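You operate a simulated robot arm through the tools that you are given. There is no shell and no other tool. Be economical: measure what you need, move in short steps, check, and stop when the job is done.

Carry out the task below with a simulated two-armed robot. There is one attempt and no reset: what you move stays moved.

TASK
Fetch the small grey cap from the wait bay and set it on top of the brown carton on the green table. Fetch the pen and set it on the side table. Take the small bin labelled "returns" from the fourth shelf from the bottom of the narrow rack and put it on top of the big carton on the top shelf of the left rack. The order is free.
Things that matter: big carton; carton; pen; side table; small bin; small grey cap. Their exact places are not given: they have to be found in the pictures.

It is judged by the outcome, as a careful person would: the job done as asked, and still so three seconds after it is handed in. It fails if anything else is knocked over, pushed out of place, dropped, spilled or broken. A push-on lid holds only when it is set on centred and level and pressed home; a screw cap is set on level and turned clockwise until tight.

THE ROBOT
Two 7-joint arms with two-finger parallel grippers on one trunk, on a base that drives. Base frame: it is fixed to the floor where the robot stands at the start and does not move with it; the origin is under the middle of the robot, x ahead of it, y to its left, z up; the surface under the hand at the start is at about z = 106. Units: cm, degrees, N and s.
The left shoulder is at the start at [2, 13.8, 155], the right one opposite. With the tool pointing down near the work surface each hand reaches from about 10 to 44 cm from the robot's upright axis, wherever it stands, measured 20 degrees to its own side. Places, roughly: carton [-125, 125, 75]; pen [-250, -250, 75]; side table [-590, -200, 80]; small bin [-250, 150, 125]; small grey cap (3x3x2 cm) [50, 0, 110]. Payload 1.57 kg a hand.
The TCP of each hand is the grasp point between the finger pads, 3 cm short of the fingertips. In the tool frame z runs along the fingers and y along their closing line. The gripper opens to 8 cm. The fingers are 1.7 cm wide and 1.2 cm thick; the gripper's body (4 by 8.2 cm) begins 8 cm behind the TCP.
Orientation is that of the tool frame in the base frame, as [roll, pitch, yaw] about the fixed x, y, z axes, in that order (R = Rz(yaw) Ry(pitch) Rx(roll)). With the fingers straight down and closing along the base's y, the tool's x points along the base's -x, its y along +y and its z along -z.

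THE INTERFACE
- The arms move only by the tool play_rows. It takes "left_increments", "right_increments" or both (then of equal length, played together; a hand with none holds still); each is a list of rows, each a list of 7 numbers: the turn, a rotation vector about the tool's x, y, z in degrees, then the shift along the tool's x, y, z in cm, then the gripper command, from -1 (fully open) to 1 (shut), values between in proportion. In form: [[wx, wy, wz, tx, ty, tz, fingers], ...]. A call has 1 to 12 rows; each row is the pose to reach, as a shift and turn from the pose commanded when the call began, along the tool's axes at that moment. Each row takes 0.2 s and may step no farther than 5 cm and 8.6 degrees from the row before; otherwise, or with a gripper value out of range, the whole call is refused. Where a pose cannot be reached the arm comes as near as it can. A force on the tool above 40 N (or 10 N above the force at the start of the call, whichever is more), or a blocked arm, ends the call early, and 0.2 s more pass. The fingers move at their own pace (about 4.5 cm/s each) and stop on an object; they squeeze with about 31 N. The grip force told is the motor's: it shows also when the fingers shut on nothing. Time passes only in rows, and 0.2 s behind the last, so rows that repeat a pose let the fingers close. The reply holds the time, the measured pose of the TCP, the force on the tool along the base axes, the opening and the grip force, in the units named above and with some noise, with the torque about the TCP (base axes, N m) and any sound that the robot's microphone picked up.
- Cameras (640 x 400 px; columns grow to the right, rows downward): "scene" is now at [18.55, -3.42, 147.34]; the picture's right is [-0.31, -0.95, 0.00], its down [-0.25, 0.08, -0.96] and it looks along [0.92, -0.30, -0.26] (base axes); focal length 214 px, centre (320, 200). "left" rides on the left gripper at [7.2, 0.7, -12.2] in its tool frame; the picture's right is [-0.09, 1.00, 0.00], its down [-0.84, -0.08, -0.54] and it looks along [-0.54, -0.05, 0.84] (tool axes); focal length 238 px, centre (320, 200). "right" rides on the right gripper at [7.2, -0.7, -12.2] in its tool frame; the picture's right is [0.09, 1.00, 0.00], its down [-0.84, 0.08, -0.54] and it looks along [-0.54, 0.05, 0.84] (tool axes); focal length 238 px, centre (320, 200).
- camera(camera): a new picture of that camera. The clock stands still meanwhile.
- slide_trunk(by): slides the trunk up (or, below 0, down) by that many cm; the arms and the scene camera ride with it, the base frame stays. It gives what a move gives, with no picture.
- base_move(legs): drives the robot by 1 to 6 legs, each [ahead, left, turn to the left] in cm, cm and degrees, along the robot's own axes; the way and the turn of a leg run together, so that a leg with both is an arc; at most 150 cm and 180 degrees a leg. The arms and the cameras ride along, it lands a little off, and it stops where it bumps. It gives what a move gives.
- turn_head(pan, tilt): turns the head with the scene camera to pan (to the left, within 60 degrees either way) and tilt (down, from -29 to 69), counted from straight ahead of the robot. It gives what a move gives.
- probe_pixels(camera, pixels): there is no depth. For up to 12 entries [column, row, z] of the newest picture of that camera ("zoom" is the newest enlarged one), the place [x, y] in the base frame at which the ray of that pixel passes the height z, good to about 0.2 cm, but the place of the scene camera against the robot may be out by one fixed shift of up to 1.8 cm in any direction. The clock stands still meanwhile.
- close_up(camera, box): a new picture of the part [left, top, right, bottom] of that camera's present view, enlarged. The clock stands still meanwhile.
- close_job(): hands the job in; it is judged then, once.

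Keep the steps short. Do not move on a guess: measure, check each grasp and each placing, and mend mistakes. In all there are 110 turns and 92 pictures (those below and enlarged ones count). Leave the grippers open and the arms clear of the work at the hand-in unless told otherwise, and finish with a single line.

The tools are called after "Request:" by a JSON object that holds its "method" and its "body". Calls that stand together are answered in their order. play_rows: Moves the arms, as the interface text tells. Its arguments: {"type":"object","properties":{"left_increments":{"type":"array"},"right_increments":{"type":"array"}},"required":[]} The other tools are called the same way: slide_trunk (by) slides the trunk up or down; base_move (legs) drives the base; turn_head (pan, tilt) turns the head that bears the scene camera; camera (camera) takes a picture; probe_pixels (camera, pixels) gives the place at which the rays of pixels pass given heights; close_up (camera, box) takes an enlarged picture of a part of a camera's view; close_job () hands the job in.

At the start:

```text
clock: 0.0
left_tcp_pos: [34.54, 3.9, 145.29]
left_tool_rot: [-180.0, -0.5, 180.0]
left_wrist_force: [0.1, 0.5, -0.4]
left_wrist_torque: [0.01, -0.03, -0.01]
left_gripper_width: 8.03
left_gripper_force: 0.0
right_tcp_pos: [39.15, -27.17, 144.06]
right_tool_rot: [179.9, 0.1, 179.9]
right_wrist_force: [-0.4, -1.1, 1.1]
right_wrist_torque: [-0.01, 0.01, 0.02]
right_gripper_width: 8.02
right_gripper_force: 0.0
trunk travel left (down, up): [-92.5, 31.5]
robot x, y, heading: [-0.08, 0.06, 0.2]
head pan, tilt: [-17.8, 15.3]
```

scene: 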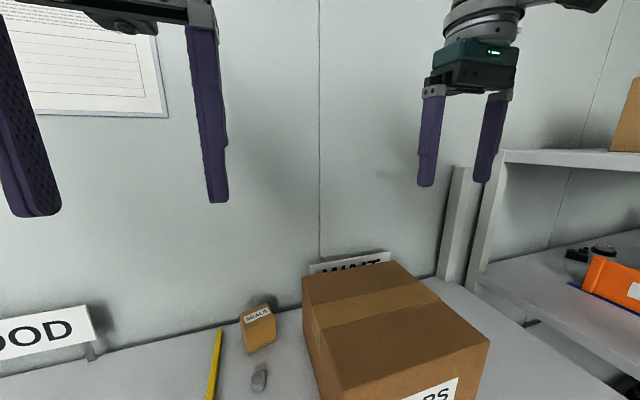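
right: 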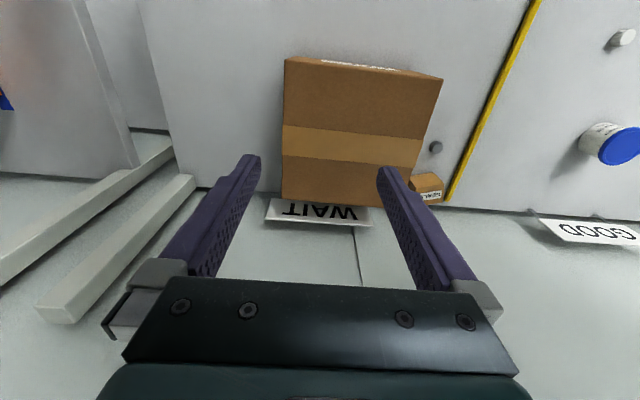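
left: 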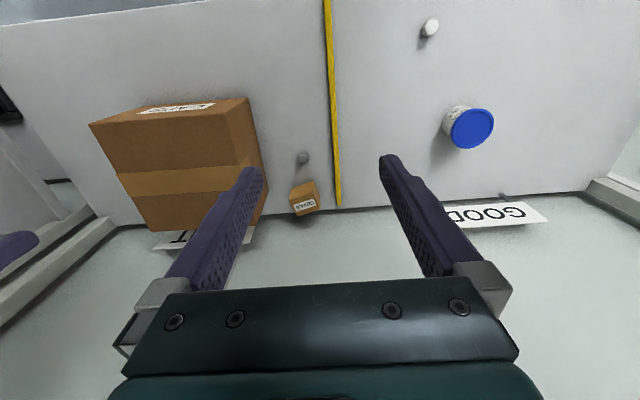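

I see a small grey thing at left px (303,158), right px (436,147), scene px (258,380), on the wait side of the yellow line. I'll look closer and measure it.

Request:
{"method": "close_up", "body": {"camera": "left", "box": [250, 110, 350, 220]}}

Request:
{"method": "probe_pixels", "body": {"camera": "left", "pixels": [[303, 158, 107], [303, 158, 106], [336, 200, 106], [326, 5, 106], [263, 215, 106], [430, 27, 107], [303, 205, 106]]}}

Request:
{"method": "probe_pixels", "body": {"camera": "right", "pixels": [[436, 147, 107], [436, 147, 106], [425, 185, 110]]}}

Request:
{"method": "turn_head", "body": {"pan": 0, "tilt": 45}}

Request:
{"method": "camera", "body": {"camera": "scene"}}

```text
3.64 times, centred on (300, 165) of left
```

zoom: 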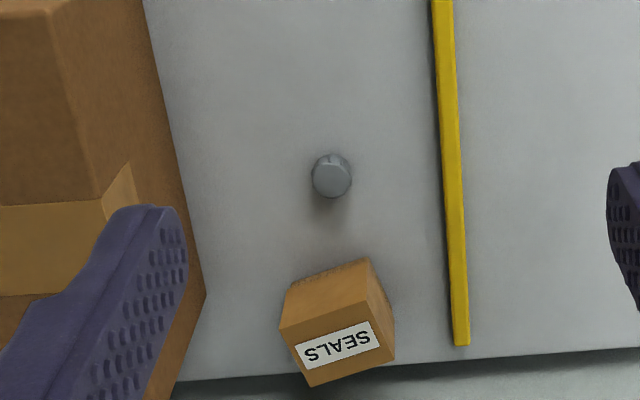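

```text
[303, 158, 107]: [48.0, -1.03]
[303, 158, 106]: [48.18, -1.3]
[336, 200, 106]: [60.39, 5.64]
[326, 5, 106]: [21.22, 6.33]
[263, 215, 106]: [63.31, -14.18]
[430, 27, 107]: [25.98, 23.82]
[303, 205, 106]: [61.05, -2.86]
```

```text
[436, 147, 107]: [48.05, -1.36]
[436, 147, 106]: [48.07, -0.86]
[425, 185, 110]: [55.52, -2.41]
```

```text
clock: 0.9
left_tcp_pos: [34.58, 3.9, 145.21]
left_tool_rot: [-179.9, -0.8, -180.0]
left_wrist_force: [0.4, 0.1, -0.4]
left_wrist_torque: [-0.01, -0.03, -0.01]
left_gripper_width: 7.99
left_gripper_force: 0.1
right_tcp_pos: [39.16, -27.18, 144.09]
right_tool_rot: [-180.0, 0.0, 179.9]
right_wrist_force: [0.2, 0.5, 0.9]
right_wrist_torque: [0.01, 0.02, 0.01]
right_gripper_width: 8.0
right_gripper_force: 0.0
trunk travel left (down, up): [-92.5, 31.5]
robot x, y, heading: [0.18, 0.51, -0.3]
head pan, tilt: [0.0, 45.0]
```

```text
87 pictures are left
```

scene: 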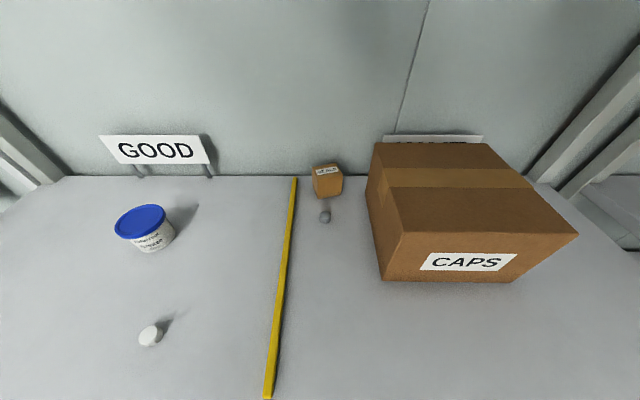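

The cap stands at about (48,-1.1), with the SEALS box behind it and the CAPS carton to its right. It's slightly out of reach, so before driving I'll look down for the table's front edge.

Request:
{"method": "turn_head", "body": {"pan": 0, "tilt": 69}}

Request:
{"method": "camera", "body": {"camera": "scene"}}

Request:
{"method": "probe_pixels", "body": {"camera": "scene", "pixels": [[320, 390, 106], [320, 330, 106], [320, 200, 106]]}}

```text
clock: 1.8
left_tcp_pos: [34.61, 3.99, 145.32]
left_tool_rot: [180.0, -0.6, 179.9]
left_wrist_force: [0.2, 0.4, -0.5]
left_wrist_torque: [0.0, 0.0, -0.01]
left_gripper_width: 7.97
left_gripper_force: 0.2
right_tcp_pos: [39.14, -27.14, 144.08]
right_tool_rot: [-180.0, 0.0, -180.0]
right_wrist_force: [0.4, 0.5, -0.2]
right_wrist_torque: [-0.02, 0.0, -0.03]
right_gripper_width: 8.0
right_gripper_force: 0.1
trunk travel left (down, up): [-92.5, 31.5]
robot x, y, heading: [0.16, -0.03, -0.0]
head pan, tilt: [0.0, 68.8]
```

```text
86 pictures are left
```

scene: 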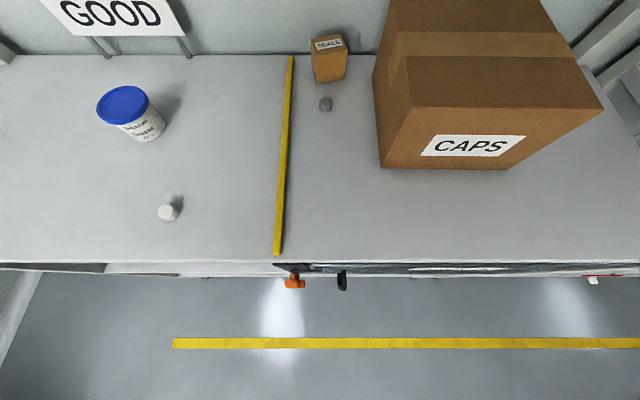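

```text
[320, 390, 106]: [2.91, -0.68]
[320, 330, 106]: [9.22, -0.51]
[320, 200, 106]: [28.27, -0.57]
```

The table front edge is near x=18, and handles hang on it (px 293,282 and 342,280), so I won't drive into it. Instead I'll draw the right hand back clear of the CAPS carton and lower the trunk to gain reach.

Request:
{"method": "play_rows", "body": {"right_increments": [[0, 0, 0, 4, 0, -1, -1], [0, 0, 0, 8, 0, -2, -1], [0, 0, 0, 12, 0, -3, -1], [0, 0, 0, 15, 0, -4, -1], [0, 0, 0, 15, 0, -4, -1]], "left_increments": [[0, 0, 0, 0, 0, 0, -0.2], [0, 0, 0, 0, 0, 0, -0.2], [0, 0, 0, 0, 0, 0, -0.2], [0, 0, 0, 0, 0, 0, -0.2], [0, 0, 0, 0, 0, 0, -0.2]]}}

Request:
{"method": "slide_trunk", "body": {"by": -15}}

Request:
{"method": "play_rows", "body": {"left_increments": [[0, 0, 0, -3, -1, 0, -0.2], [0, 0, 0, -6, -2, 0, -0.2], [0, 0, 0, -9, -3, 0, -0.2], [0, 0, 0, -12, -4, 0, -0.2], [0, 0, 0, -13.3, -5, 0, -0.2], [0, 0, 0, -13.3, -5, 4, -0.2], [0, 0, 0, -13.3, -5, 8, -0.2], [0, 0, 0, -13.3, -5, 12, -0.2], [0, 0, 0, -13.3, -5, 12, -0.2]]}}

Request:
{"method": "camera", "body": {"camera": "left"}}

```text
clock: 2.6
left_tcp_pos: [34.48, 4.01, 145.35]
left_tool_rot: [179.9, -0.7, -180.0]
left_wrist_force: [-0.6, 0.4, -0.7]
left_wrist_torque: [0.01, 0.01, 0.0]
left_gripper_width: 4.8
left_gripper_force: 0.0
right_tcp_pos: [24.41, -29.74, 140.31]
right_tool_rot: [-172.0, -19.1, 176.6]
right_wrist_force: [0.3, 1.0, -0.2]
right_wrist_torque: [0.01, -0.02, 0.02]
right_gripper_width: 8.0
right_gripper_force: 0.1
trunk travel left (down, up): [-92.5, 31.5]
robot x, y, heading: [-0.06, -0.5, 0.1]
head pan, tilt: [0.0, 68.8]
stopped in row 4 (right hand): the arm was blocked; the commanded pose is now the measured one
```

```text
clock: 4.4
left_tcp_pos: [34.54, 4.06, 130.31]
left_tool_rot: [180.0, -0.7, 179.9]
left_wrist_force: [0.2, -0.9, 0.2]
left_wrist_torque: [-0.01, 0.02, -0.01]
left_gripper_width: 4.8
left_gripper_force: 0.1
right_tcp_pos: [24.27, -29.69, 125.26]
right_tool_rot: [-172.0, -19.1, 176.6]
right_wrist_force: [-0.5, 0.0, 0.6]
right_wrist_torque: [-0.02, -0.04, 0.01]
right_gripper_width: 8.0
right_gripper_force: 0.1
trunk travel left (down, up): [-77.5, 46.5]
robot x, y, heading: [0.3, -0.3, -0.3]
head pan, tilt: [0.0, 68.8]
```

```text
clock: 6.4
left_tcp_pos: [44.2, 1.49, 117.97]
left_tool_rot: [-180.0, -0.5, -179.8]
left_wrist_force: [-0.1, -0.4, -0.5]
left_wrist_torque: [0.03, 0.01, -0.02]
left_gripper_width: 4.81
left_gripper_force: 0.0
left hand out of reach, approached as far as the arm can: row 3, 4, 5, 6, 7, 8, 9
right_tcp_pos: [24.38, -29.78, 125.29]
right_tool_rot: [-172.1, -18.9, 176.6]
right_wrist_force: [0.2, -0.2, 0.2]
right_wrist_torque: [0.0, -0.04, -0.02]
right_gripper_width: 8.0
right_gripper_force: 0.1
trunk travel left (down, up): [-77.5, 46.5]
robot x, y, heading: [-0.08, -0.15, -0.0]
head pan, tilt: [0.0, 68.8]
```

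```text
85 pictures are left
```

left: 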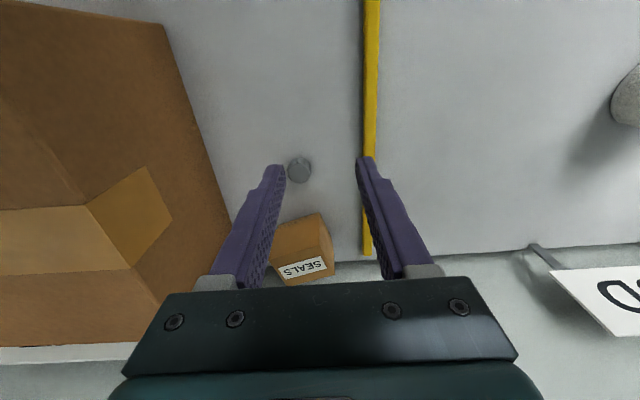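

The arm reaches only to x=44, about 4 cm short. I'll measure the cap and the carton's front before deciding on a small base move.

Request:
{"method": "probe_pixels", "body": {"camera": "left", "pixels": [[300, 170, 107], [300, 170, 108], [231, 240, 106], [165, 25, 125]]}}

Request:
{"method": "camera", "body": {"camera": "scene"}}

Request:
{"method": "camera", "body": {"camera": "right"}}

```text
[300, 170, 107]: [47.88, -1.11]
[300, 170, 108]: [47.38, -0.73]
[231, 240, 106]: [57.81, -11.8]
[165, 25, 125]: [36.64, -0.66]
```

```text
84 pictures are left
```

scene: 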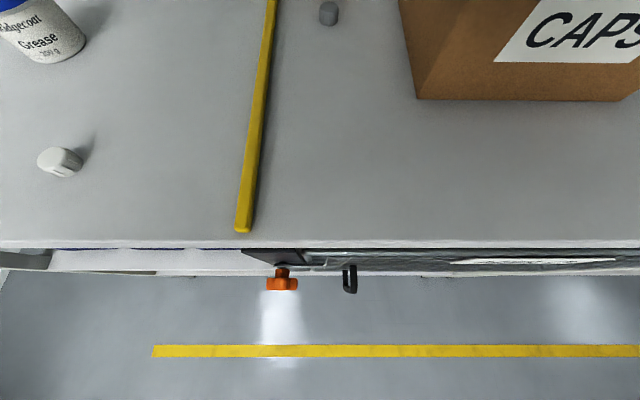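

```text
83 pictures are left
```

right: 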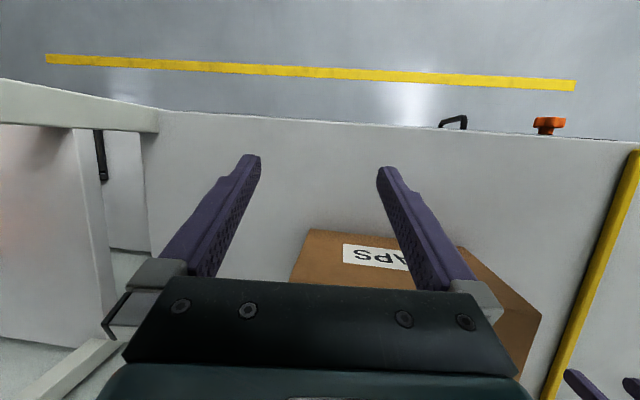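

Request:
{"method": "probe_pixels", "body": {"camera": "scene", "pixels": [[417, 99, 106], [627, 99, 106], [320, 240, 106], [284, 290, 98], [284, 290, 80], [350, 290, 95], [350, 290, 80], [320, 351, 0], [329, 12, 107]]}}

```text
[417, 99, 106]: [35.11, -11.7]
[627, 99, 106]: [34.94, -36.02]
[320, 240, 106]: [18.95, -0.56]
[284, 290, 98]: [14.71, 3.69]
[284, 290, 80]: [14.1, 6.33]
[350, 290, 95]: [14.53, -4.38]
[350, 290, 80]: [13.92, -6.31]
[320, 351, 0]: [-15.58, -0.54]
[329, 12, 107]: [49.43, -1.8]
```

By the wrist cameras the cap is at (47.9,-1.1). Handles protrude at x≈13–14, so driving ahead risks hitting them. Tilting the fingers forward 25° about the tool's y gives reach without moving the base, so I'll do that at height.

Request:
{"method": "play_rows", "body": {"left_increments": [[0, -8, 0, 0, 0, 0, -0.2], [0, -16, 0, 0, 0, 0, -0.2], [0, -24, 0, 0, 0, 0, -0.2], [0, -26, 0, 0, 0, 0, -0.2], [0, -26, 0, 0, 0, 0, -0.2]]}}

```text
clock: 7.6
left_tcp_pos: [52.81, 0.76, 117.74]
left_tool_rot: [-180.0, 25.4, -180.0]
left_wrist_force: [0.3, 0.5, 0.5]
left_wrist_torque: [-0.03, 0.03, -0.02]
left_gripper_width: 4.82
left_gripper_force: 0.0
left hand out of reach, approached as far as the arm can: row 1, 2, 3, 4, 5
right_tcp_pos: [24.29, -29.69, 125.23]
right_tool_rot: [-171.9, -19.0, 176.5]
right_wrist_force: [-0.4, 0.3, -0.2]
right_wrist_torque: [-0.01, -0.03, -0.01]
right_gripper_width: 7.99
right_gripper_force: 0.1
trunk travel left (down, up): [-77.5, 46.5]
robot x, y, heading: [-0.34, 0.25, -0.1]
head pan, tilt: [0.0, 68.8]
```

Request:
{"method": "play_rows", "body": {"left_increments": [[0, 0, 0, 2, -1, 0, -0.2], [0, 0, 0, 4, -1.9, 0, -0.2], [0, 0, 0, 4, -1.9, 0, -0.2]]}}

```text
clock: 8.4
left_tcp_pos: [49.03, -1.14, 115.81]
left_tool_rot: [179.9, 25.4, -180.0]
left_wrist_force: [-0.5, -0.8, 0.5]
left_wrist_torque: [-0.02, 0.0, -0.01]
left_gripper_width: 4.79
left_gripper_force: 0.0
left hand out of reach, approached as far as the arm can: row 1
right_tcp_pos: [24.41, -29.67, 125.32]
right_tool_rot: [-172.0, -19.0, 176.6]
right_wrist_force: [-0.5, -0.3, -0.4]
right_wrist_torque: [-0.02, 0.01, -0.03]
right_gripper_width: 7.99
right_gripper_force: 0.0
trunk travel left (down, up): [-77.5, 46.5]
robot x, y, heading: [-0.22, 0.35, -0.1]
head pan, tilt: [0.0, 68.8]
```

In reach now. I'll go to about 3.5 cm above the grasp height and look.

Request:
{"method": "play_rows", "body": {"left_increments": [[0, 0, 0, 2, 0, 0.8, -0.2], [0, 0, 0, 3.4, 0, 1.5, -0.2], [0, 0, 0, 3.4, 0, 1.5, -0.2]]}}

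Request:
{"method": "camera", "body": {"camera": "left"}}

Request:
{"method": "probe_pixels", "body": {"camera": "left", "pixels": [[320, 170, 107]]}}

```text
clock: 9.2
left_tcp_pos: [46.29, -1.1, 112.95]
left_tool_rot: [-179.9, 25.4, 180.0]
left_wrist_force: [0.1, 0.8, 0.2]
left_wrist_torque: [0.02, 0.0, 0.02]
left_gripper_width: 4.78
left_gripper_force: 0.1
right_tcp_pos: [24.35, -29.56, 125.34]
right_tool_rot: [-172.0, -19.0, 176.6]
right_wrist_force: [0.1, -0.3, -0.2]
right_wrist_torque: [0.03, -0.02, 0.01]
right_gripper_width: 8.03
right_gripper_force: 0.1
trunk travel left (down, up): [-77.5, 46.5]
robot x, y, heading: [0.22, 0.11, -0.0]
head pan, tilt: [0.0, 68.8]
```

```text
82 pictures are left
```

left: 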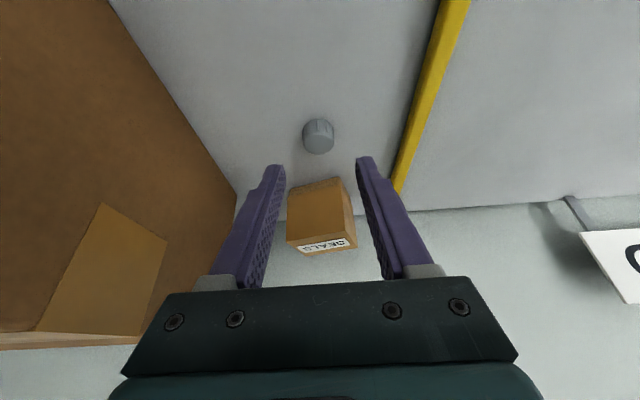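

```text
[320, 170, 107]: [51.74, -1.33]
```

Request:
{"method": "probe_pixels", "body": {"camera": "left", "pixels": [[318, 137, 107], [318, 149, 106], [318, 135, 108], [304, 137, 107], [333, 137, 107], [320, 220, 106]]}}

```text
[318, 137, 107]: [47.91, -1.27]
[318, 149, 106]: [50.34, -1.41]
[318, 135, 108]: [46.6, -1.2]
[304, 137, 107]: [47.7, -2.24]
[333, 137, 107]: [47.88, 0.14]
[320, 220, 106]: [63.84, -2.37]
```

The cap is confirmed at (47.9,-1.1). Next I descend to TCP (46.8,-1.1,109.5) and close.

Request:
{"method": "play_rows", "body": {"left_increments": [[0, 0, 0, 0.5, 0, 1.7, -0.2], [0, 0, 0, 1.05, 0, 3.3, -0.2], [0, 0, 0, 1.05, 0, 3.3, -0.2], [0, 0, 0, 1.05, 0, 3.3, 1], [0, 0, 0, 1.05, 0, 3.3, 1], [0, 0, 0, 1.05, 0, 3.3, 1], [0, 0, 0, 1.05, 0, 3.3, 1]]}}

Request:
{"method": "camera", "body": {"camera": "left"}}

```text
clock: 10.8
left_tcp_pos: [46.62, -1.02, 109.6]
left_tool_rot: [180.0, 25.3, 180.0]
left_wrist_force: [-0.3, 0.2, 0.1]
left_wrist_torque: [0.01, -0.02, -0.02]
left_gripper_width: 2.13
left_gripper_force: 31.2
right_tcp_pos: [24.46, -29.73, 125.2]
right_tool_rot: [-172.0, -19.0, 176.7]
right_wrist_force: [-0.7, 0.0, -0.5]
right_wrist_torque: [-0.05, -0.02, -0.02]
right_gripper_width: 8.0
right_gripper_force: 0.0
trunk travel left (down, up): [-77.5, 46.5]
robot x, y, heading: [0.01, -0.18, -0.3]
head pan, tilt: [0.0, 68.8]
```

```text
81 pictures are left
```

left: 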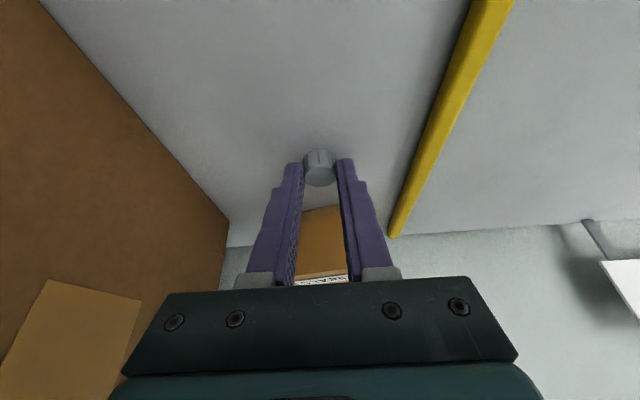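

The grip holds (2.1 cm, 31 N). I'll lift straight up, then draw back over the table.

Request:
{"method": "play_rows", "body": {"left_increments": [[0, 0, 0, -1, 0, -2.2, 1], [0, 0, 0, -2, 0, -4.5, 1], [0, 0, 0, -1, 0, -7.5, 1], [0, 0, 0, 1.5, 0, -10.5, 1], [0, 0, 0, 4.5, 0, -13.3, 1], [0, 0, 0, 6, 0, -16, 1], [0, 0, 0, 8, 0, -19, 1], [0, 0, 0, 8, 0, -19, 1]]}}

Request:
{"method": "turn_head", "body": {"pan": 0, "tilt": 25}}

Request:
{"method": "camera", "body": {"camera": "scene"}}

```text
clock: 12.6
left_tcp_pos: [31.23, -0.92, 123.35]
left_tool_rot: [179.9, 25.5, 180.0]
left_wrist_force: [0.6, -0.8, 0.0]
left_wrist_torque: [0.01, -0.03, 0.03]
left_gripper_width: 2.14
left_gripper_force: 30.8
right_tcp_pos: [24.27, -29.58, 125.28]
right_tool_rot: [-172.0, -19.0, 176.6]
right_wrist_force: [-0.7, 0.3, 0.4]
right_wrist_torque: [0.02, 0.01, -0.02]
right_gripper_width: 8.03
right_gripper_force: 0.1
trunk travel left (down, up): [-77.5, 46.5]
robot x, y, heading: [-0.23, 0.15, -0.2]
head pan, tilt: [0.0, 68.8]
```

```text
clock: 13.7
left_tcp_pos: [31.5, -0.9, 124.07]
left_tool_rot: [-178.8, 25.8, -178.8]
left_wrist_force: [45.0, 1.5, 119.5]
left_wrist_torque: [-0.27, 21.16, -0.08]
left_gripper_width: 2.13
left_gripper_force: 30.3
right_tcp_pos: [24.49, -29.67, 125.26]
right_tool_rot: [-172.0, -19.0, 176.7]
right_wrist_force: [0.4, -0.3, 0.4]
right_wrist_torque: [-0.01, 0.0, -0.01]
right_gripper_width: 8.02
right_gripper_force: 0.1
trunk travel left (down, up): [-77.5, 46.5]
robot x, y, heading: [0.03, 0.05, 0.2]
head pan, tilt: [0.0, 25.0]
```

```text
80 pictures are left
```

scene: 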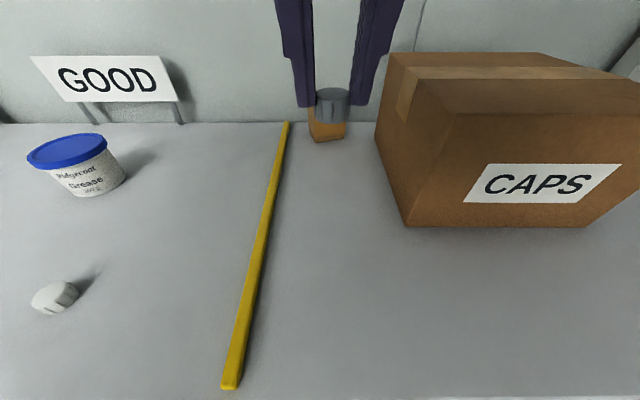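

The cap is held, but the head touches the left wrist (force 119 N). I'll move the arm away, to the left and slightly forward.

Request:
{"method": "play_rows", "body": {"left_increments": [[0, 0, 0, -2, 1, 1, 1], [0, 0, 0, -3, 5, 1.4, 1], [0, 0, 0, -3, 10, 1.4, 1], [0, 0, 0, -3, 13, 1.4, 1], [0, 0, 0, -3, 13, 1.4, 1]]}}

```text
clock: 14.9
left_tcp_pos: [34.22, 12.0, 123.22]
left_tool_rot: [-180.0, 25.3, 179.9]
left_wrist_force: [0.0, 0.5, 0.0]
left_wrist_torque: [-0.01, -0.02, -0.03]
left_gripper_width: 2.14
left_gripper_force: 30.3
right_tcp_pos: [24.38, -29.56, 125.32]
right_tool_rot: [-172.0, -19.0, 176.6]
right_wrist_force: [-0.4, -0.7, 0.1]
right_wrist_torque: [0.03, 0.01, 0.0]
right_gripper_width: 7.99
right_gripper_force: 0.0
trunk travel left (down, up): [-77.5, 46.5]
robot x, y, heading: [-0.26, -0.7, -0.1]
head pan, tilt: [0.0, 25.0]
```

Clear again. I'll back away from the bench and turn left toward the carton and green table, then look.

Request:
{"method": "base_move", "body": {"legs": [[-50, 0, 0]]}}

Request:
{"method": "base_move", "body": {"legs": [[0, 0, 90]]}}

Request:
{"method": "camera", "body": {"camera": "scene"}}

Request:
{"method": "turn_head", "body": {"pan": 55, "tilt": 20}}

Request:
{"method": "camera", "body": {"camera": "scene"}}

```text
clock: 17.9
left_tcp_pos: [-17.19, 11.9, 123.28]
left_tool_rot: [-179.9, 25.4, 180.0]
left_wrist_force: [0.4, 0.4, -0.2]
left_wrist_torque: [-0.02, -0.01, 0.03]
left_gripper_width: 2.13
left_gripper_force: 30.6
right_tcp_pos: [-27.15, -29.83, 125.24]
right_tool_rot: [-172.0, -19.0, 176.6]
right_wrist_force: [-0.3, -0.3, -0.2]
right_wrist_torque: [0.0, 0.0, 0.01]
right_gripper_width: 8.0
right_gripper_force: 0.1
trunk travel left (down, up): [-77.5, 46.5]
robot x, y, heading: [-51.49, 0.38, 0.0]
head pan, tilt: [0.0, 25.0]
```

```text
clock: 22.1
left_tcp_pos: [-62.5, 34.6, 123.3]
left_tool_rot: [179.9, 25.4, -91.3]
left_wrist_force: [0.2, -0.9, 0.5]
left_wrist_torque: [0.01, -0.02, -0.01]
left_gripper_width: 2.14
left_gripper_force: 31.6
right_tcp_pos: [-21.12, 23.59, 125.33]
right_tool_rot: [-172.0, -19.2, -94.8]
right_wrist_force: [0.4, -0.5, -0.4]
right_wrist_torque: [0.06, -0.03, 0.01]
right_gripper_width: 7.99
right_gripper_force: 0.1
trunk travel left (down, up): [-77.5, 46.5]
robot x, y, heading: [-51.43, -0.02, 88.6]
head pan, tilt: [0.0, 25.0]
```

```text
79 pictures are left
```

scene: 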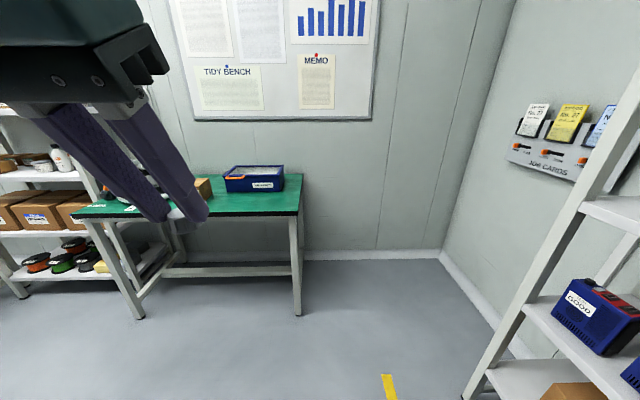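

```text
clock: 23.3
left_tcp_pos: [-62.46, 34.63, 123.12]
left_tool_rot: [-179.9, 25.3, -91.4]
left_wrist_force: [-0.7, 0.6, 0.3]
left_wrist_torque: [-0.03, 0.01, -0.01]
left_gripper_width: 2.18
left_gripper_force: 30.9
right_tcp_pos: [-21.14, 23.51, 125.22]
right_tool_rot: [-172.0, -19.2, -94.8]
right_wrist_force: [-0.4, -0.1, 0.0]
right_wrist_torque: [-0.02, 0.01, 0.01]
right_gripper_width: 7.99
right_gripper_force: 0.1
trunk travel left (down, up): [-77.5, 46.5]
robot x, y, heading: [-51.54, -0.26, 88.3]
head pan, tilt: [55.0, 20.0]
```

```text
78 pictures are left
```

scene: 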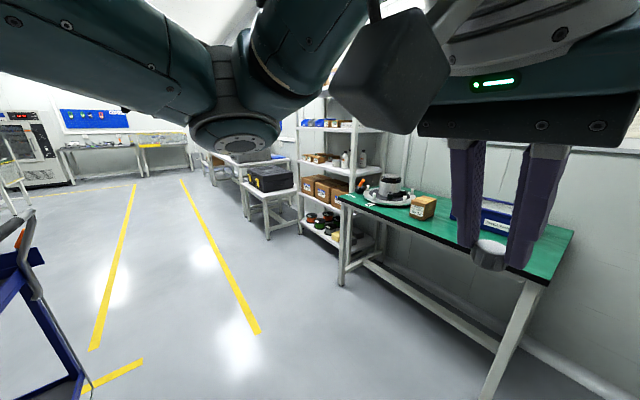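

The green table with the brown carton is ahead and to the left (carton at px 422,205). I'll measure the table's front edge and the carton.

Request:
{"method": "probe_pixels", "body": {"camera": "scene", "pixels": [[422, 197, 82], [422, 218, 75], [345, 202, 75], [500, 272, 75], [570, 232, 75], [345, 285, 0], [485, 395, 0]]}}

Request:
{"method": "close_up", "body": {"camera": "scene", "box": [320, 160, 560, 300]}}

```text
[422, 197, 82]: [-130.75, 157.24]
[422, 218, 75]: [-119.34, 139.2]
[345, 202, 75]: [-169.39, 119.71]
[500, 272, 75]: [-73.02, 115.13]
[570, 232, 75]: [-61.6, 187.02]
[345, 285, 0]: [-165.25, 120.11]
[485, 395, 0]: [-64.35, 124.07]
```

```text
2.67 times, centred on (440, 230) of scene
```

zoom: 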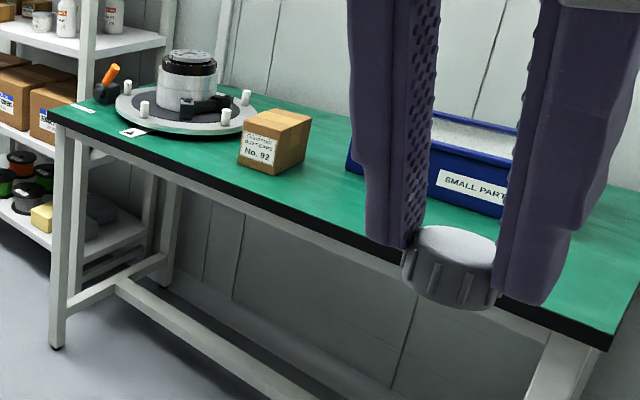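

The table's front edge runs along y≈118 at z≈75, and the carton "No. 92" is near (-120,139). I'll drive left and ahead in stages, then look again.

Request:
{"method": "base_move", "body": {"legs": [[10, 57, 1.7], [55, 0, 0]]}}

Request:
{"method": "turn_head", "body": {"pan": 0, "tilt": 40}}

Request:
{"method": "camera", "body": {"camera": "scene"}}

Request:
{"method": "camera", "body": {"camera": "left"}}

```text
clock: 29.4
left_tcp_pos: [-119.84, 100.16, 123.3]
left_tool_rot: [180.0, 25.3, -89.5]
left_wrist_force: [0.0, -0.3, -0.3]
left_wrist_torque: [0.03, 0.01, -0.02]
left_gripper_width: 2.15
left_gripper_force: 30.8
right_tcp_pos: [-78.02, 90.51, 125.29]
right_tool_rot: [-172.0, -19.1, -92.8]
right_wrist_force: [0.2, -0.1, 0.4]
right_wrist_torque: [0.04, 0.03, 0.02]
right_gripper_width: 8.01
right_gripper_force: 0.1
trunk travel left (down, up): [-77.5, 46.5]
robot x, y, heading: [-107.61, 65.42, 90.5]
head pan, tilt: [55.0, 20.0]
```

```text
clock: 30.6
left_tcp_pos: [-119.91, 100.07, 123.35]
left_tool_rot: [179.9, 25.3, -89.6]
left_wrist_force: [-0.3, 0.5, -0.7]
left_wrist_torque: [0.02, 0.02, -0.03]
left_gripper_width: 2.12
left_gripper_force: 31.1
right_tcp_pos: [-77.9, 90.54, 125.2]
right_tool_rot: [-172.0, -19.1, -92.9]
right_wrist_force: [-0.3, 0.0, 0.9]
right_wrist_torque: [-0.03, 0.01, 0.04]
right_gripper_width: 8.0
right_gripper_force: 0.0
trunk travel left (down, up): [-77.5, 46.5]
robot x, y, heading: [-107.45, 66.05, 90.7]
head pan, tilt: [0.0, 40.0]
```

```text
76 pictures are left
```

scene: 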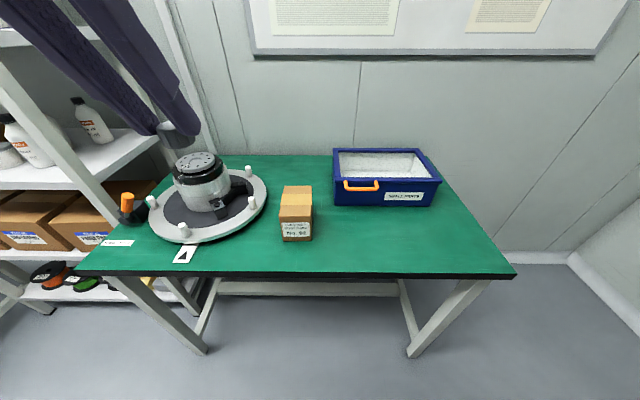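

```text
75 pictures are left
```

left: 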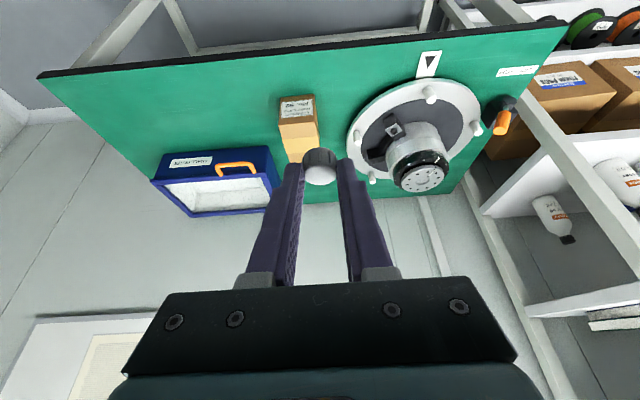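

Request:
{"method": "probe_pixels", "body": {"camera": "left", "pixels": [[279, 97, 75], [314, 95, 75], [280, 124, 83], [316, 120, 83], [280, 124, 86], [316, 120, 86], [289, 162, 84], [320, 150, 84], [200, 60, 75]]}}

Request:
{"method": "probe_pixels", "body": {"camera": "scene", "pixels": [[283, 240, 75], [310, 240, 75], [282, 218, 84], [311, 218, 84], [285, 186, 84], [311, 186, 84], [150, 272, 75], [515, 276, 75], [265, 180, 78]]}}

Request:
{"method": "close_up", "body": {"camera": "left", "box": [240, 80, 380, 200]}}

```text
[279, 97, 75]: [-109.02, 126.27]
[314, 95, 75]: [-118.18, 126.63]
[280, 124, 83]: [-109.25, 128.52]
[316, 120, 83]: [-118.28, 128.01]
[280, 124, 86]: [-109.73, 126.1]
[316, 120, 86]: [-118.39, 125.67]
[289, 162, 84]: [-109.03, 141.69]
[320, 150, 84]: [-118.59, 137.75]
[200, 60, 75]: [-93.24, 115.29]
```

```text
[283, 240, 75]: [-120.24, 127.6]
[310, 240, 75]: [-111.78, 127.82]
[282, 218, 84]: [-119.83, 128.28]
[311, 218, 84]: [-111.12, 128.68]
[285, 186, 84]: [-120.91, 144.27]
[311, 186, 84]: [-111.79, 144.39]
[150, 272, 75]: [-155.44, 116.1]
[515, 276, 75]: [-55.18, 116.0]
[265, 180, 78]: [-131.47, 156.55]
```

```text
3.33 times, centred on (310, 140) of left
```

zoom: 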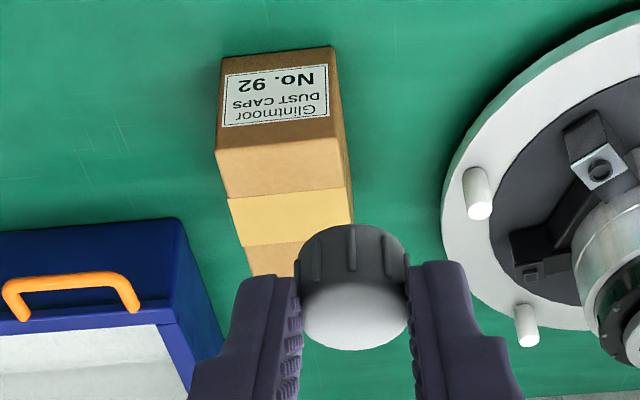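

The carton spans x −118.3..−109.2 and y 126.5..~141, with its top at about z 85.4. I'll drive ahead 26, right 6, then lower the trunk 22.

Request:
{"method": "base_move", "body": {"legs": [[26, -6, -0.5]]}}

Request:
{"method": "slide_trunk", "body": {"by": -20}}

Request:
{"method": "camera", "body": {"camera": "left"}}

Request:
{"method": "camera", "body": {"camera": "scene"}}

```text
clock: 32.5
left_tcp_pos: [-113.63, 125.85, 123.3]
left_tool_rot: [-180.0, 25.5, -89.9]
left_wrist_force: [0.0, 0.9, -0.5]
left_wrist_torque: [-0.01, -0.01, 0.02]
left_gripper_width: 2.15
left_gripper_force: 31.5
right_tcp_pos: [-71.83, 116.08, 125.26]
right_tool_rot: [-172.1, -19.1, -93.3]
right_wrist_force: [0.2, 0.4, -0.4]
right_wrist_torque: [0.0, -0.03, -0.03]
right_gripper_width: 8.01
right_gripper_force: 0.1
trunk travel left (down, up): [-77.5, 46.5]
robot x, y, heading: [-101.48, 91.77, 90.2]
head pan, tilt: [0.0, 40.0]
```

```text
clock: 34.6
left_tcp_pos: [-113.67, 125.9, 103.39]
left_tool_rot: [180.0, 25.4, -89.9]
left_wrist_force: [-0.5, 0.1, -0.4]
left_wrist_torque: [0.01, -0.02, -0.02]
left_gripper_width: 2.15
left_gripper_force: 31.3
right_tcp_pos: [-72.05, 116.18, 105.17]
right_tool_rot: [-172.0, -19.1, -93.3]
right_wrist_force: [0.2, 0.4, 0.2]
right_wrist_torque: [-0.01, 0.01, 0.01]
right_gripper_width: 7.96
right_gripper_force: 0.0
trunk travel left (down, up): [-57.5, 66.5]
robot x, y, heading: [-101.38, 91.44, 90.0]
head pan, tilt: [0.0, 40.0]
```

```text
73 pictures are left
```

left: 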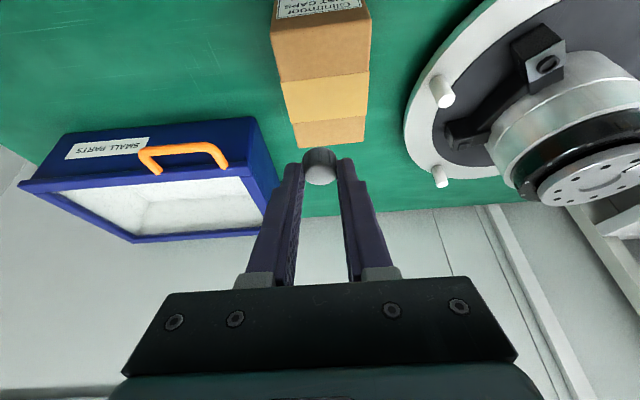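

```text
72 pictures are left
```

scene: 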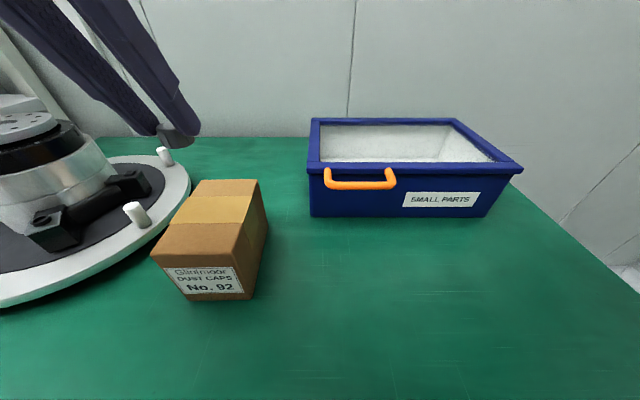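

Request:
{"method": "probe_pixels", "body": {"camera": "left", "pixels": [[272, 33, 85.4], [371, 10, 85.4], [300, 149, 85.4], [363, 144, 85.4], [318, 90, 85.4]]}}

Request:
{"method": "probe_pixels", "body": {"camera": "scene", "pixels": [[155, 258, 85.4], [241, 268, 85.4], [195, 181, 85.4], [260, 181, 85.4], [189, 294, 75], [252, 301, 75]]}}

```text
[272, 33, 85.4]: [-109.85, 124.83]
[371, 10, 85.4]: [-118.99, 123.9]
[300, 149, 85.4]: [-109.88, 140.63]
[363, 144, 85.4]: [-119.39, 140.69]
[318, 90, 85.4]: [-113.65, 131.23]
```

```text
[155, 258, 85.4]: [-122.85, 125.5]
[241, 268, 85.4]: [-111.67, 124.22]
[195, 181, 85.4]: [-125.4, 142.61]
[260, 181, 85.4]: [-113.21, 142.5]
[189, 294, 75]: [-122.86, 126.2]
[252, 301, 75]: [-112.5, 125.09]
```

I'll place the cap at about (-114.2,132.6). First I move to 4 cm above the top.

Request:
{"method": "play_rows", "body": {"left_increments": [[0, 0, 0, -2, 0.5, 1, 1], [0, 0, 0, -4.5, 0.5, 2.3, 1], [0, 0, 0, -3, 0.5, 6, 1], [0, 0, 0, -1.5, 0.5, 9.5, 1], [0, 0, 0, -0.6, 0.5, 11.4, 1], [0, 0, 0, -0.6, 0.5, 11.4, 1]]}}

Request:
{"method": "camera", "body": {"camera": "left"}}

Request:
{"method": "camera", "body": {"camera": "scene"}}

```text
clock: 36.0
left_tcp_pos: [-113.95, 131.61, 93.46]
left_tool_rot: [-179.9, 25.8, -89.8]
left_wrist_force: [0.1, -6.2, 25.7]
left_wrist_torque: [0.22, 0.01, -0.03]
left_gripper_width: 2.17
left_gripper_force: 31.2
right_tcp_pos: [-71.95, 116.26, 105.32]
right_tool_rot: [-172.0, -19.0, -93.3]
right_wrist_force: [-0.3, 0.1, -0.2]
right_wrist_torque: [0.03, 0.01, -0.06]
right_gripper_width: 8.02
right_gripper_force: 0.1
trunk travel left (down, up): [-57.5, 66.5]
robot x, y, heading: [-101.38, 91.27, 90.3]
head pan, tilt: [0.0, 40.0]
```

```text
71 pictures are left
```

left: 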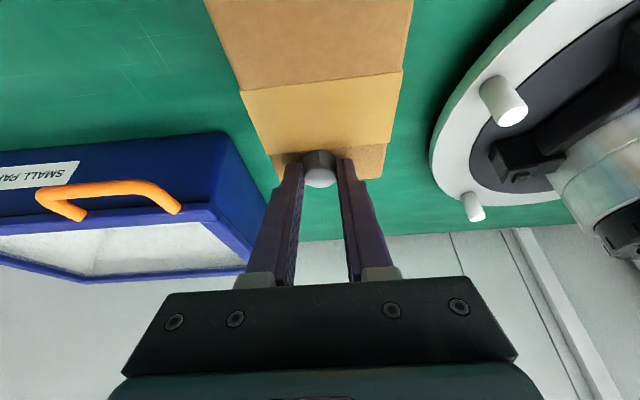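

```text
70 pictures are left
```

scene: 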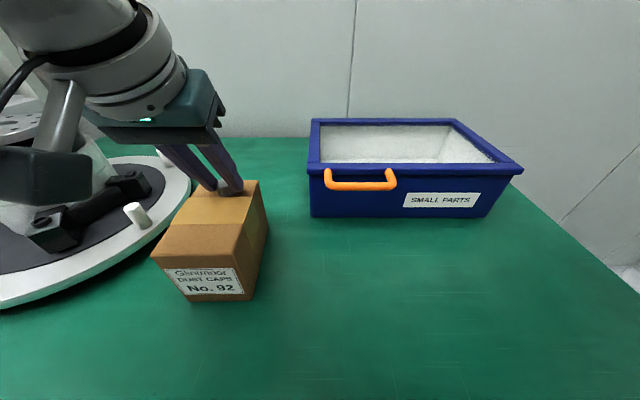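

The force reads 25 N: the cap already rests on the carton, whose top is really near z≈90, and it sits close to the far edge. I'll lift 2 cm and re-measure with that height.

Request:
{"method": "play_rows", "body": {"left_increments": [[0, 0, 0, -0.4, 0, -0.9, 1], [0, 0, 0, -0.86, 0, -1.8, 1], [0, 0, 0, -0.86, 0, -1.8, 1]]}}

Request:
{"method": "probe_pixels", "body": {"camera": "left", "pixels": [[238, 90, 90], [403, 71, 90], [281, 182, 90], [380, 178, 90], [318, 172, 90], [205, 0, 90]]}}

Request:
{"method": "probe_pixels", "body": {"camera": "scene", "pixels": [[155, 258, 90], [241, 268, 90], [195, 181, 90], [260, 181, 90], [189, 294, 79], [252, 301, 79]]}}

```text
clock: 36.9
left_tcp_pos: [-114.15, 131.33, 95.12]
left_tool_rot: [179.9, 25.3, -90.0]
left_wrist_force: [0.6, -0.5, 0.4]
left_wrist_torque: [0.03, -0.05, -0.02]
left_gripper_width: 2.15
left_gripper_force: 31.1
right_tcp_pos: [-71.9, 116.16, 105.17]
right_tool_rot: [-172.0, -19.1, -93.4]
right_wrist_force: [0.3, 0.9, 0.5]
right_wrist_torque: [-0.01, 0.01, -0.01]
right_gripper_width: 8.0
right_gripper_force: 0.1
trunk travel left (down, up): [-57.5, 66.5]
robot x, y, heading: [-101.61, 91.85, 89.9]
head pan, tilt: [0.0, 40.0]
```

```text
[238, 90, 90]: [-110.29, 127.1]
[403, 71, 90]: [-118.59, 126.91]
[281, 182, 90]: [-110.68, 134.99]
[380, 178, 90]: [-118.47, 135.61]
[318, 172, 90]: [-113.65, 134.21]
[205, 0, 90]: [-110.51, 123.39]
```

```text
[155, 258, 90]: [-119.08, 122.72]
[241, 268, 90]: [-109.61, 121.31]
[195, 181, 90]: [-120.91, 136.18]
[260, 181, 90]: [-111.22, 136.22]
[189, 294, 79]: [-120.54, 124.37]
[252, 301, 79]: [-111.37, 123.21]
```

The top really spans y≈121.5..135.3 and x −118.5..−110.4, so its centre is (-114.4,128.5). I'll move back 4.2 cm and lower gently.

Request:
{"method": "play_rows", "body": {"left_increments": [[0, 0, 0, 2, 0.2, -0.9, 1], [0, 0, 0, 3.8, 0.2, -1.8, 1], [0, 0, 0, 4.1, 0.2, -1.2, 1], [0, 0, 0, 4.25, 0.2, -0.8, 1], [0, 0, 0, 4.35, 0.2, -0.6, 1], [0, 0, 0, 4.35, 0.2, -0.6, 1]]}}

```text
clock: 38.2
left_tcp_pos: [-114.32, 127.16, 93.69]
left_tool_rot: [-180.0, 25.4, -89.9]
left_wrist_force: [-1.2, 0.3, 0.1]
left_wrist_torque: [-0.02, 0.0, -0.02]
left_gripper_width: 2.14
left_gripper_force: 31.2
right_tcp_pos: [-71.99, 116.11, 105.33]
right_tool_rot: [-172.0, -19.0, -93.2]
right_wrist_force: [-0.5, 0.7, -0.8]
right_wrist_torque: [0.04, 0.03, 0.01]
right_gripper_width: 8.03
right_gripper_force: 0.0
trunk travel left (down, up): [-57.5, 66.5]
robot x, y, heading: [-101.53, 91.7, 90.2]
head pan, tilt: [0.0, 40.0]
```

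No contact yet. I'll lower 0.4 cm more in small rows.

Request:
{"method": "play_rows", "body": {"left_increments": [[0, 0, 0, 0.06, 0, 0.14, 1], [0, 0, 0, 0.13, 0, 0.27, 1], [0, 0, 0, 0.13, 0, 0.27, 1]]}}

```text
clock: 39.0
left_tcp_pos: [-114.25, 127.08, 93.58]
left_tool_rot: [180.0, 25.3, -89.9]
left_wrist_force: [0.3, -0.6, 0.0]
left_wrist_torque: [-0.03, 0.0, 0.02]
left_gripper_width: 2.16
left_gripper_force: 31.2
right_tcp_pos: [-71.93, 116.06, 105.14]
right_tool_rot: [-171.9, -19.0, -93.3]
right_wrist_force: [0.8, -0.1, -0.4]
right_wrist_torque: [0.0, -0.04, -0.01]
right_gripper_width: 8.03
right_gripper_force: 0.1
trunk travel left (down, up): [-57.5, 66.5]
robot x, y, heading: [-101.3, 91.83, 90.2]
head pan, tilt: [0.0, 40.0]
```

Request:
{"method": "play_rows", "body": {"left_increments": [[0, 0, 0, 0.06, 0, 0.14, 1], [0, 0, 0, 0.13, 0, 0.27, 1], [0, 0, 0, 0.13, 0, 0.27, 1]]}}

Request:
{"method": "camera", "body": {"camera": "scene"}}

```text
clock: 39.9
left_tcp_pos: [-114.25, 127.14, 93.42]
left_tool_rot: [-180.0, 25.5, -89.8]
left_wrist_force: [-0.1, -2.7, 8.9]
left_wrist_torque: [0.04, -0.04, 0.01]
left_gripper_width: 2.14
left_gripper_force: 31.0
right_tcp_pos: [-72.06, 116.06, 105.3]
right_tool_rot: [-172.0, -19.1, -93.2]
right_wrist_force: [-0.2, 1.0, 0.1]
right_wrist_torque: [0.01, -0.01, 0.01]
right_gripper_width: 8.0
right_gripper_force: 0.1
trunk travel left (down, up): [-57.5, 66.5]
robot x, y, heading: [-101.8, 91.46, 90.0]
head pan, tilt: [0.0, 40.0]
```

```text
69 pictures are left
```

scene: 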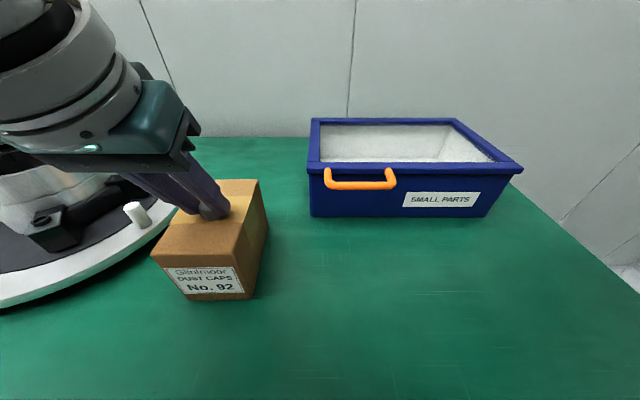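

Contact at 9 N, cap near the middle of the top. I'll open and withdraw back and up.

Request:
{"method": "play_rows", "body": {"left_increments": [[0, 0, 0, 0, 0, 0, 0.2], [0, 0, 0, 0, 0, 0, -0.1], [0, 0, 0, 0, 0, 0, -0.1], [0, 0, 0, -0.4, 0, -2, -0.1], [0, 0, 0, -0.8, 0, -5, -0.1], [0, 0, 0, -0.8, 0, -9, -0.1], [0, 0, 0, -0.8, 0, -13, -0.1], [0, 0, 0, -0.8, 0, -13, -0.1]]}}

Request:
{"method": "camera", "body": {"camera": "left"}}

Request:
{"method": "camera", "body": {"camera": "scene"}}

```text
clock: 41.6
left_tcp_pos: [-114.07, 122.36, 105.27]
left_tool_rot: [179.9, 25.2, -90.0]
left_wrist_force: [-0.5, 0.4, 0.1]
left_wrist_torque: [-0.02, -0.03, 0.02]
left_gripper_width: 4.38
left_gripper_force: 0.0
right_tcp_pos: [-71.99, 115.95, 105.28]
right_tool_rot: [-172.1, -19.2, -93.3]
right_wrist_force: [-0.5, 1.2, 0.5]
right_wrist_torque: [0.03, -0.01, -0.01]
right_gripper_width: 8.0
right_gripper_force: 0.0
trunk travel left (down, up): [-57.5, 66.5]
robot x, y, heading: [-101.63, 91.97, 90.1]
head pan, tilt: [0.0, 40.0]
```

```text
68 pictures are left
```

left: 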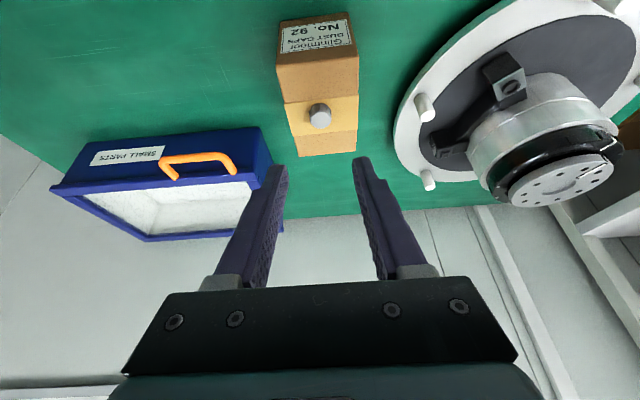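

```text
67 pictures are left
```

scene: 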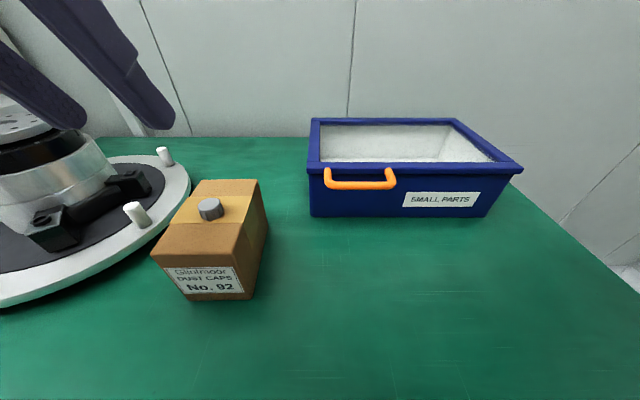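

The cap stands level on the carton. I'll back off, raise the trunk, drive left and look at the racks next to the table.

Request:
{"method": "base_move", "body": {"legs": [[-50, 0, 0]]}}

Request:
{"method": "slide_trunk", "body": {"by": 35}}

Request:
{"method": "base_move", "body": {"legs": [[-20, 90, 0]]}}

Request:
{"method": "turn_head", "body": {"pan": 30, "tilt": 0}}

Request:
{"method": "camera", "body": {"camera": "scene"}}

```text
clock: 44.6
left_tcp_pos: [-114.05, 72.81, 105.33]
left_tool_rot: [179.9, 25.2, -89.3]
left_wrist_force: [0.1, -0.7, 0.2]
left_wrist_torque: [0.0, 0.01, 0.01]
left_gripper_width: 4.4
left_gripper_force: 0.0
right_tcp_pos: [-71.91, 66.98, 105.24]
right_tool_rot: [-172.0, -19.2, -92.8]
right_wrist_force: [0.8, -0.6, -0.6]
right_wrist_torque: [0.03, -0.03, -0.03]
right_gripper_width: 7.98
right_gripper_force: 0.0
trunk travel left (down, up): [-57.5, 66.5]
robot x, y, heading: [-101.24, 42.31, 90.5]
head pan, tilt: [0.0, 40.0]
```

```text
clock: 48.0
left_tcp_pos: [-114.02, 72.79, 140.19]
left_tool_rot: [179.9, 25.3, -89.3]
left_wrist_force: [0.0, 0.1, -0.1]
left_wrist_torque: [0.02, -0.02, -0.01]
left_gripper_width: 4.38
left_gripper_force: 0.0
right_tcp_pos: [-71.78, 67.07, 140.33]
right_tool_rot: [-172.0, -19.1, -92.7]
right_wrist_force: [0.5, -0.2, -0.5]
right_wrist_torque: [0.03, 0.03, 0.01]
right_gripper_width: 8.0
right_gripper_force: 0.1
trunk travel left (down, up): [-92.5, 31.5]
robot x, y, heading: [-101.22, 42.26, 90.5]
head pan, tilt: [0.0, 40.0]
```

```text
clock: 52.9
left_tcp_pos: [-205.87, 52.38, 140.1]
left_tool_rot: [179.9, 25.2, -89.7]
left_wrist_force: [-0.3, -0.7, -0.2]
left_wrist_torque: [-0.01, 0.02, -0.02]
left_gripper_width: 4.44
left_gripper_force: 0.0
right_tcp_pos: [-163.68, 46.15, 140.24]
right_tool_rot: [-172.0, -19.1, -93.0]
right_wrist_force: [-0.1, 0.0, 1.1]
right_wrist_torque: [-0.02, 0.01, 0.0]
right_gripper_width: 8.01
right_gripper_force: 0.1
trunk travel left (down, up): [-92.5, 31.5]
robot x, y, heading: [-193.5, 21.51, 90.1]
head pan, tilt: [0.0, 40.0]
```

```text
clock: 54.0
left_tcp_pos: [-205.79, 52.33, 140.12]
left_tool_rot: [179.9, 25.4, -89.7]
left_wrist_force: [0.5, 0.2, 0.9]
left_wrist_torque: [0.01, -0.04, -0.02]
left_gripper_width: 4.4
left_gripper_force: 0.0
right_tcp_pos: [-163.63, 46.24, 140.26]
right_tool_rot: [-172.0, -19.0, -93.1]
right_wrist_force: [-0.3, 0.3, -0.2]
right_wrist_torque: [-0.01, 0.01, -0.01]
right_gripper_width: 8.0
right_gripper_force: 0.1
trunk travel left (down, up): [-92.5, 31.5]
robot x, y, heading: [-193.56, 21.84, 90.4]
head pan, tilt: [30.0, 0.0]
```

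```text
66 pictures are left
```

scene: 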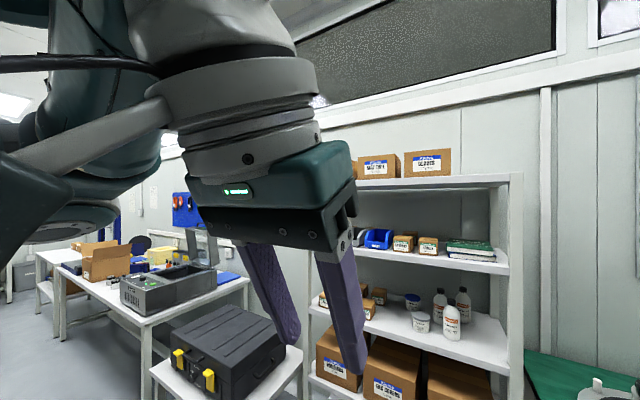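

The left arm blocks the view. I'll pan to look straight at the rack.

Request:
{"method": "base_move", "body": {"legs": [[0, 60, 0]]}}

Request:
{"method": "turn_head", "body": {"pan": -5, "tilt": 5}}

Request:
{"method": "camera", "body": {"camera": "scene"}}

```text
clock: 57.4
left_tcp_pos: [-265.33, 52.71, 140.13]
left_tool_rot: [179.8, 25.3, -90.7]
left_wrist_force: [0.6, 0.0, 0.5]
left_wrist_torque: [-0.01, -0.01, -0.02]
left_gripper_width: 4.38
left_gripper_force: 0.1
right_tcp_pos: [-223.29, 45.91, 140.26]
right_tool_rot: [-172.0, -19.1, -94.1]
right_wrist_force: [0.2, -0.4, -0.6]
right_wrist_torque: [0.0, 0.0, 0.01]
right_gripper_width: 7.97
right_gripper_force: 0.1
trunk travel left (down, up): [-92.5, 31.5]
robot x, y, heading: [-253.12, 21.97, 89.1]
head pan, tilt: [30.0, 0.0]
```

```text
clock: 58.4
left_tcp_pos: [-265.42, 52.67, 140.18]
left_tool_rot: [179.9, 25.2, -90.7]
left_wrist_force: [0.6, -1.2, -0.7]
left_wrist_torque: [-0.01, -0.03, -0.01]
left_gripper_width: 4.4
left_gripper_force: 0.1
right_tcp_pos: [-223.29, 45.87, 140.29]
right_tool_rot: [-172.0, -19.0, -94.1]
right_wrist_force: [0.8, -0.3, -0.5]
right_wrist_torque: [0.02, 0.03, 0.01]
right_gripper_width: 8.0
right_gripper_force: 0.0
trunk travel left (down, up): [-92.5, 31.5]
robot x, y, heading: [-253.3, 21.78, 89.3]
head pan, tilt: [-5.0, 5.0]
```

```text
65 pictures are left
```

scene: 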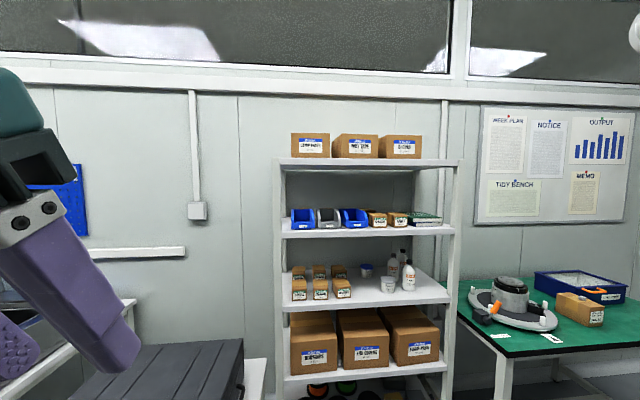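

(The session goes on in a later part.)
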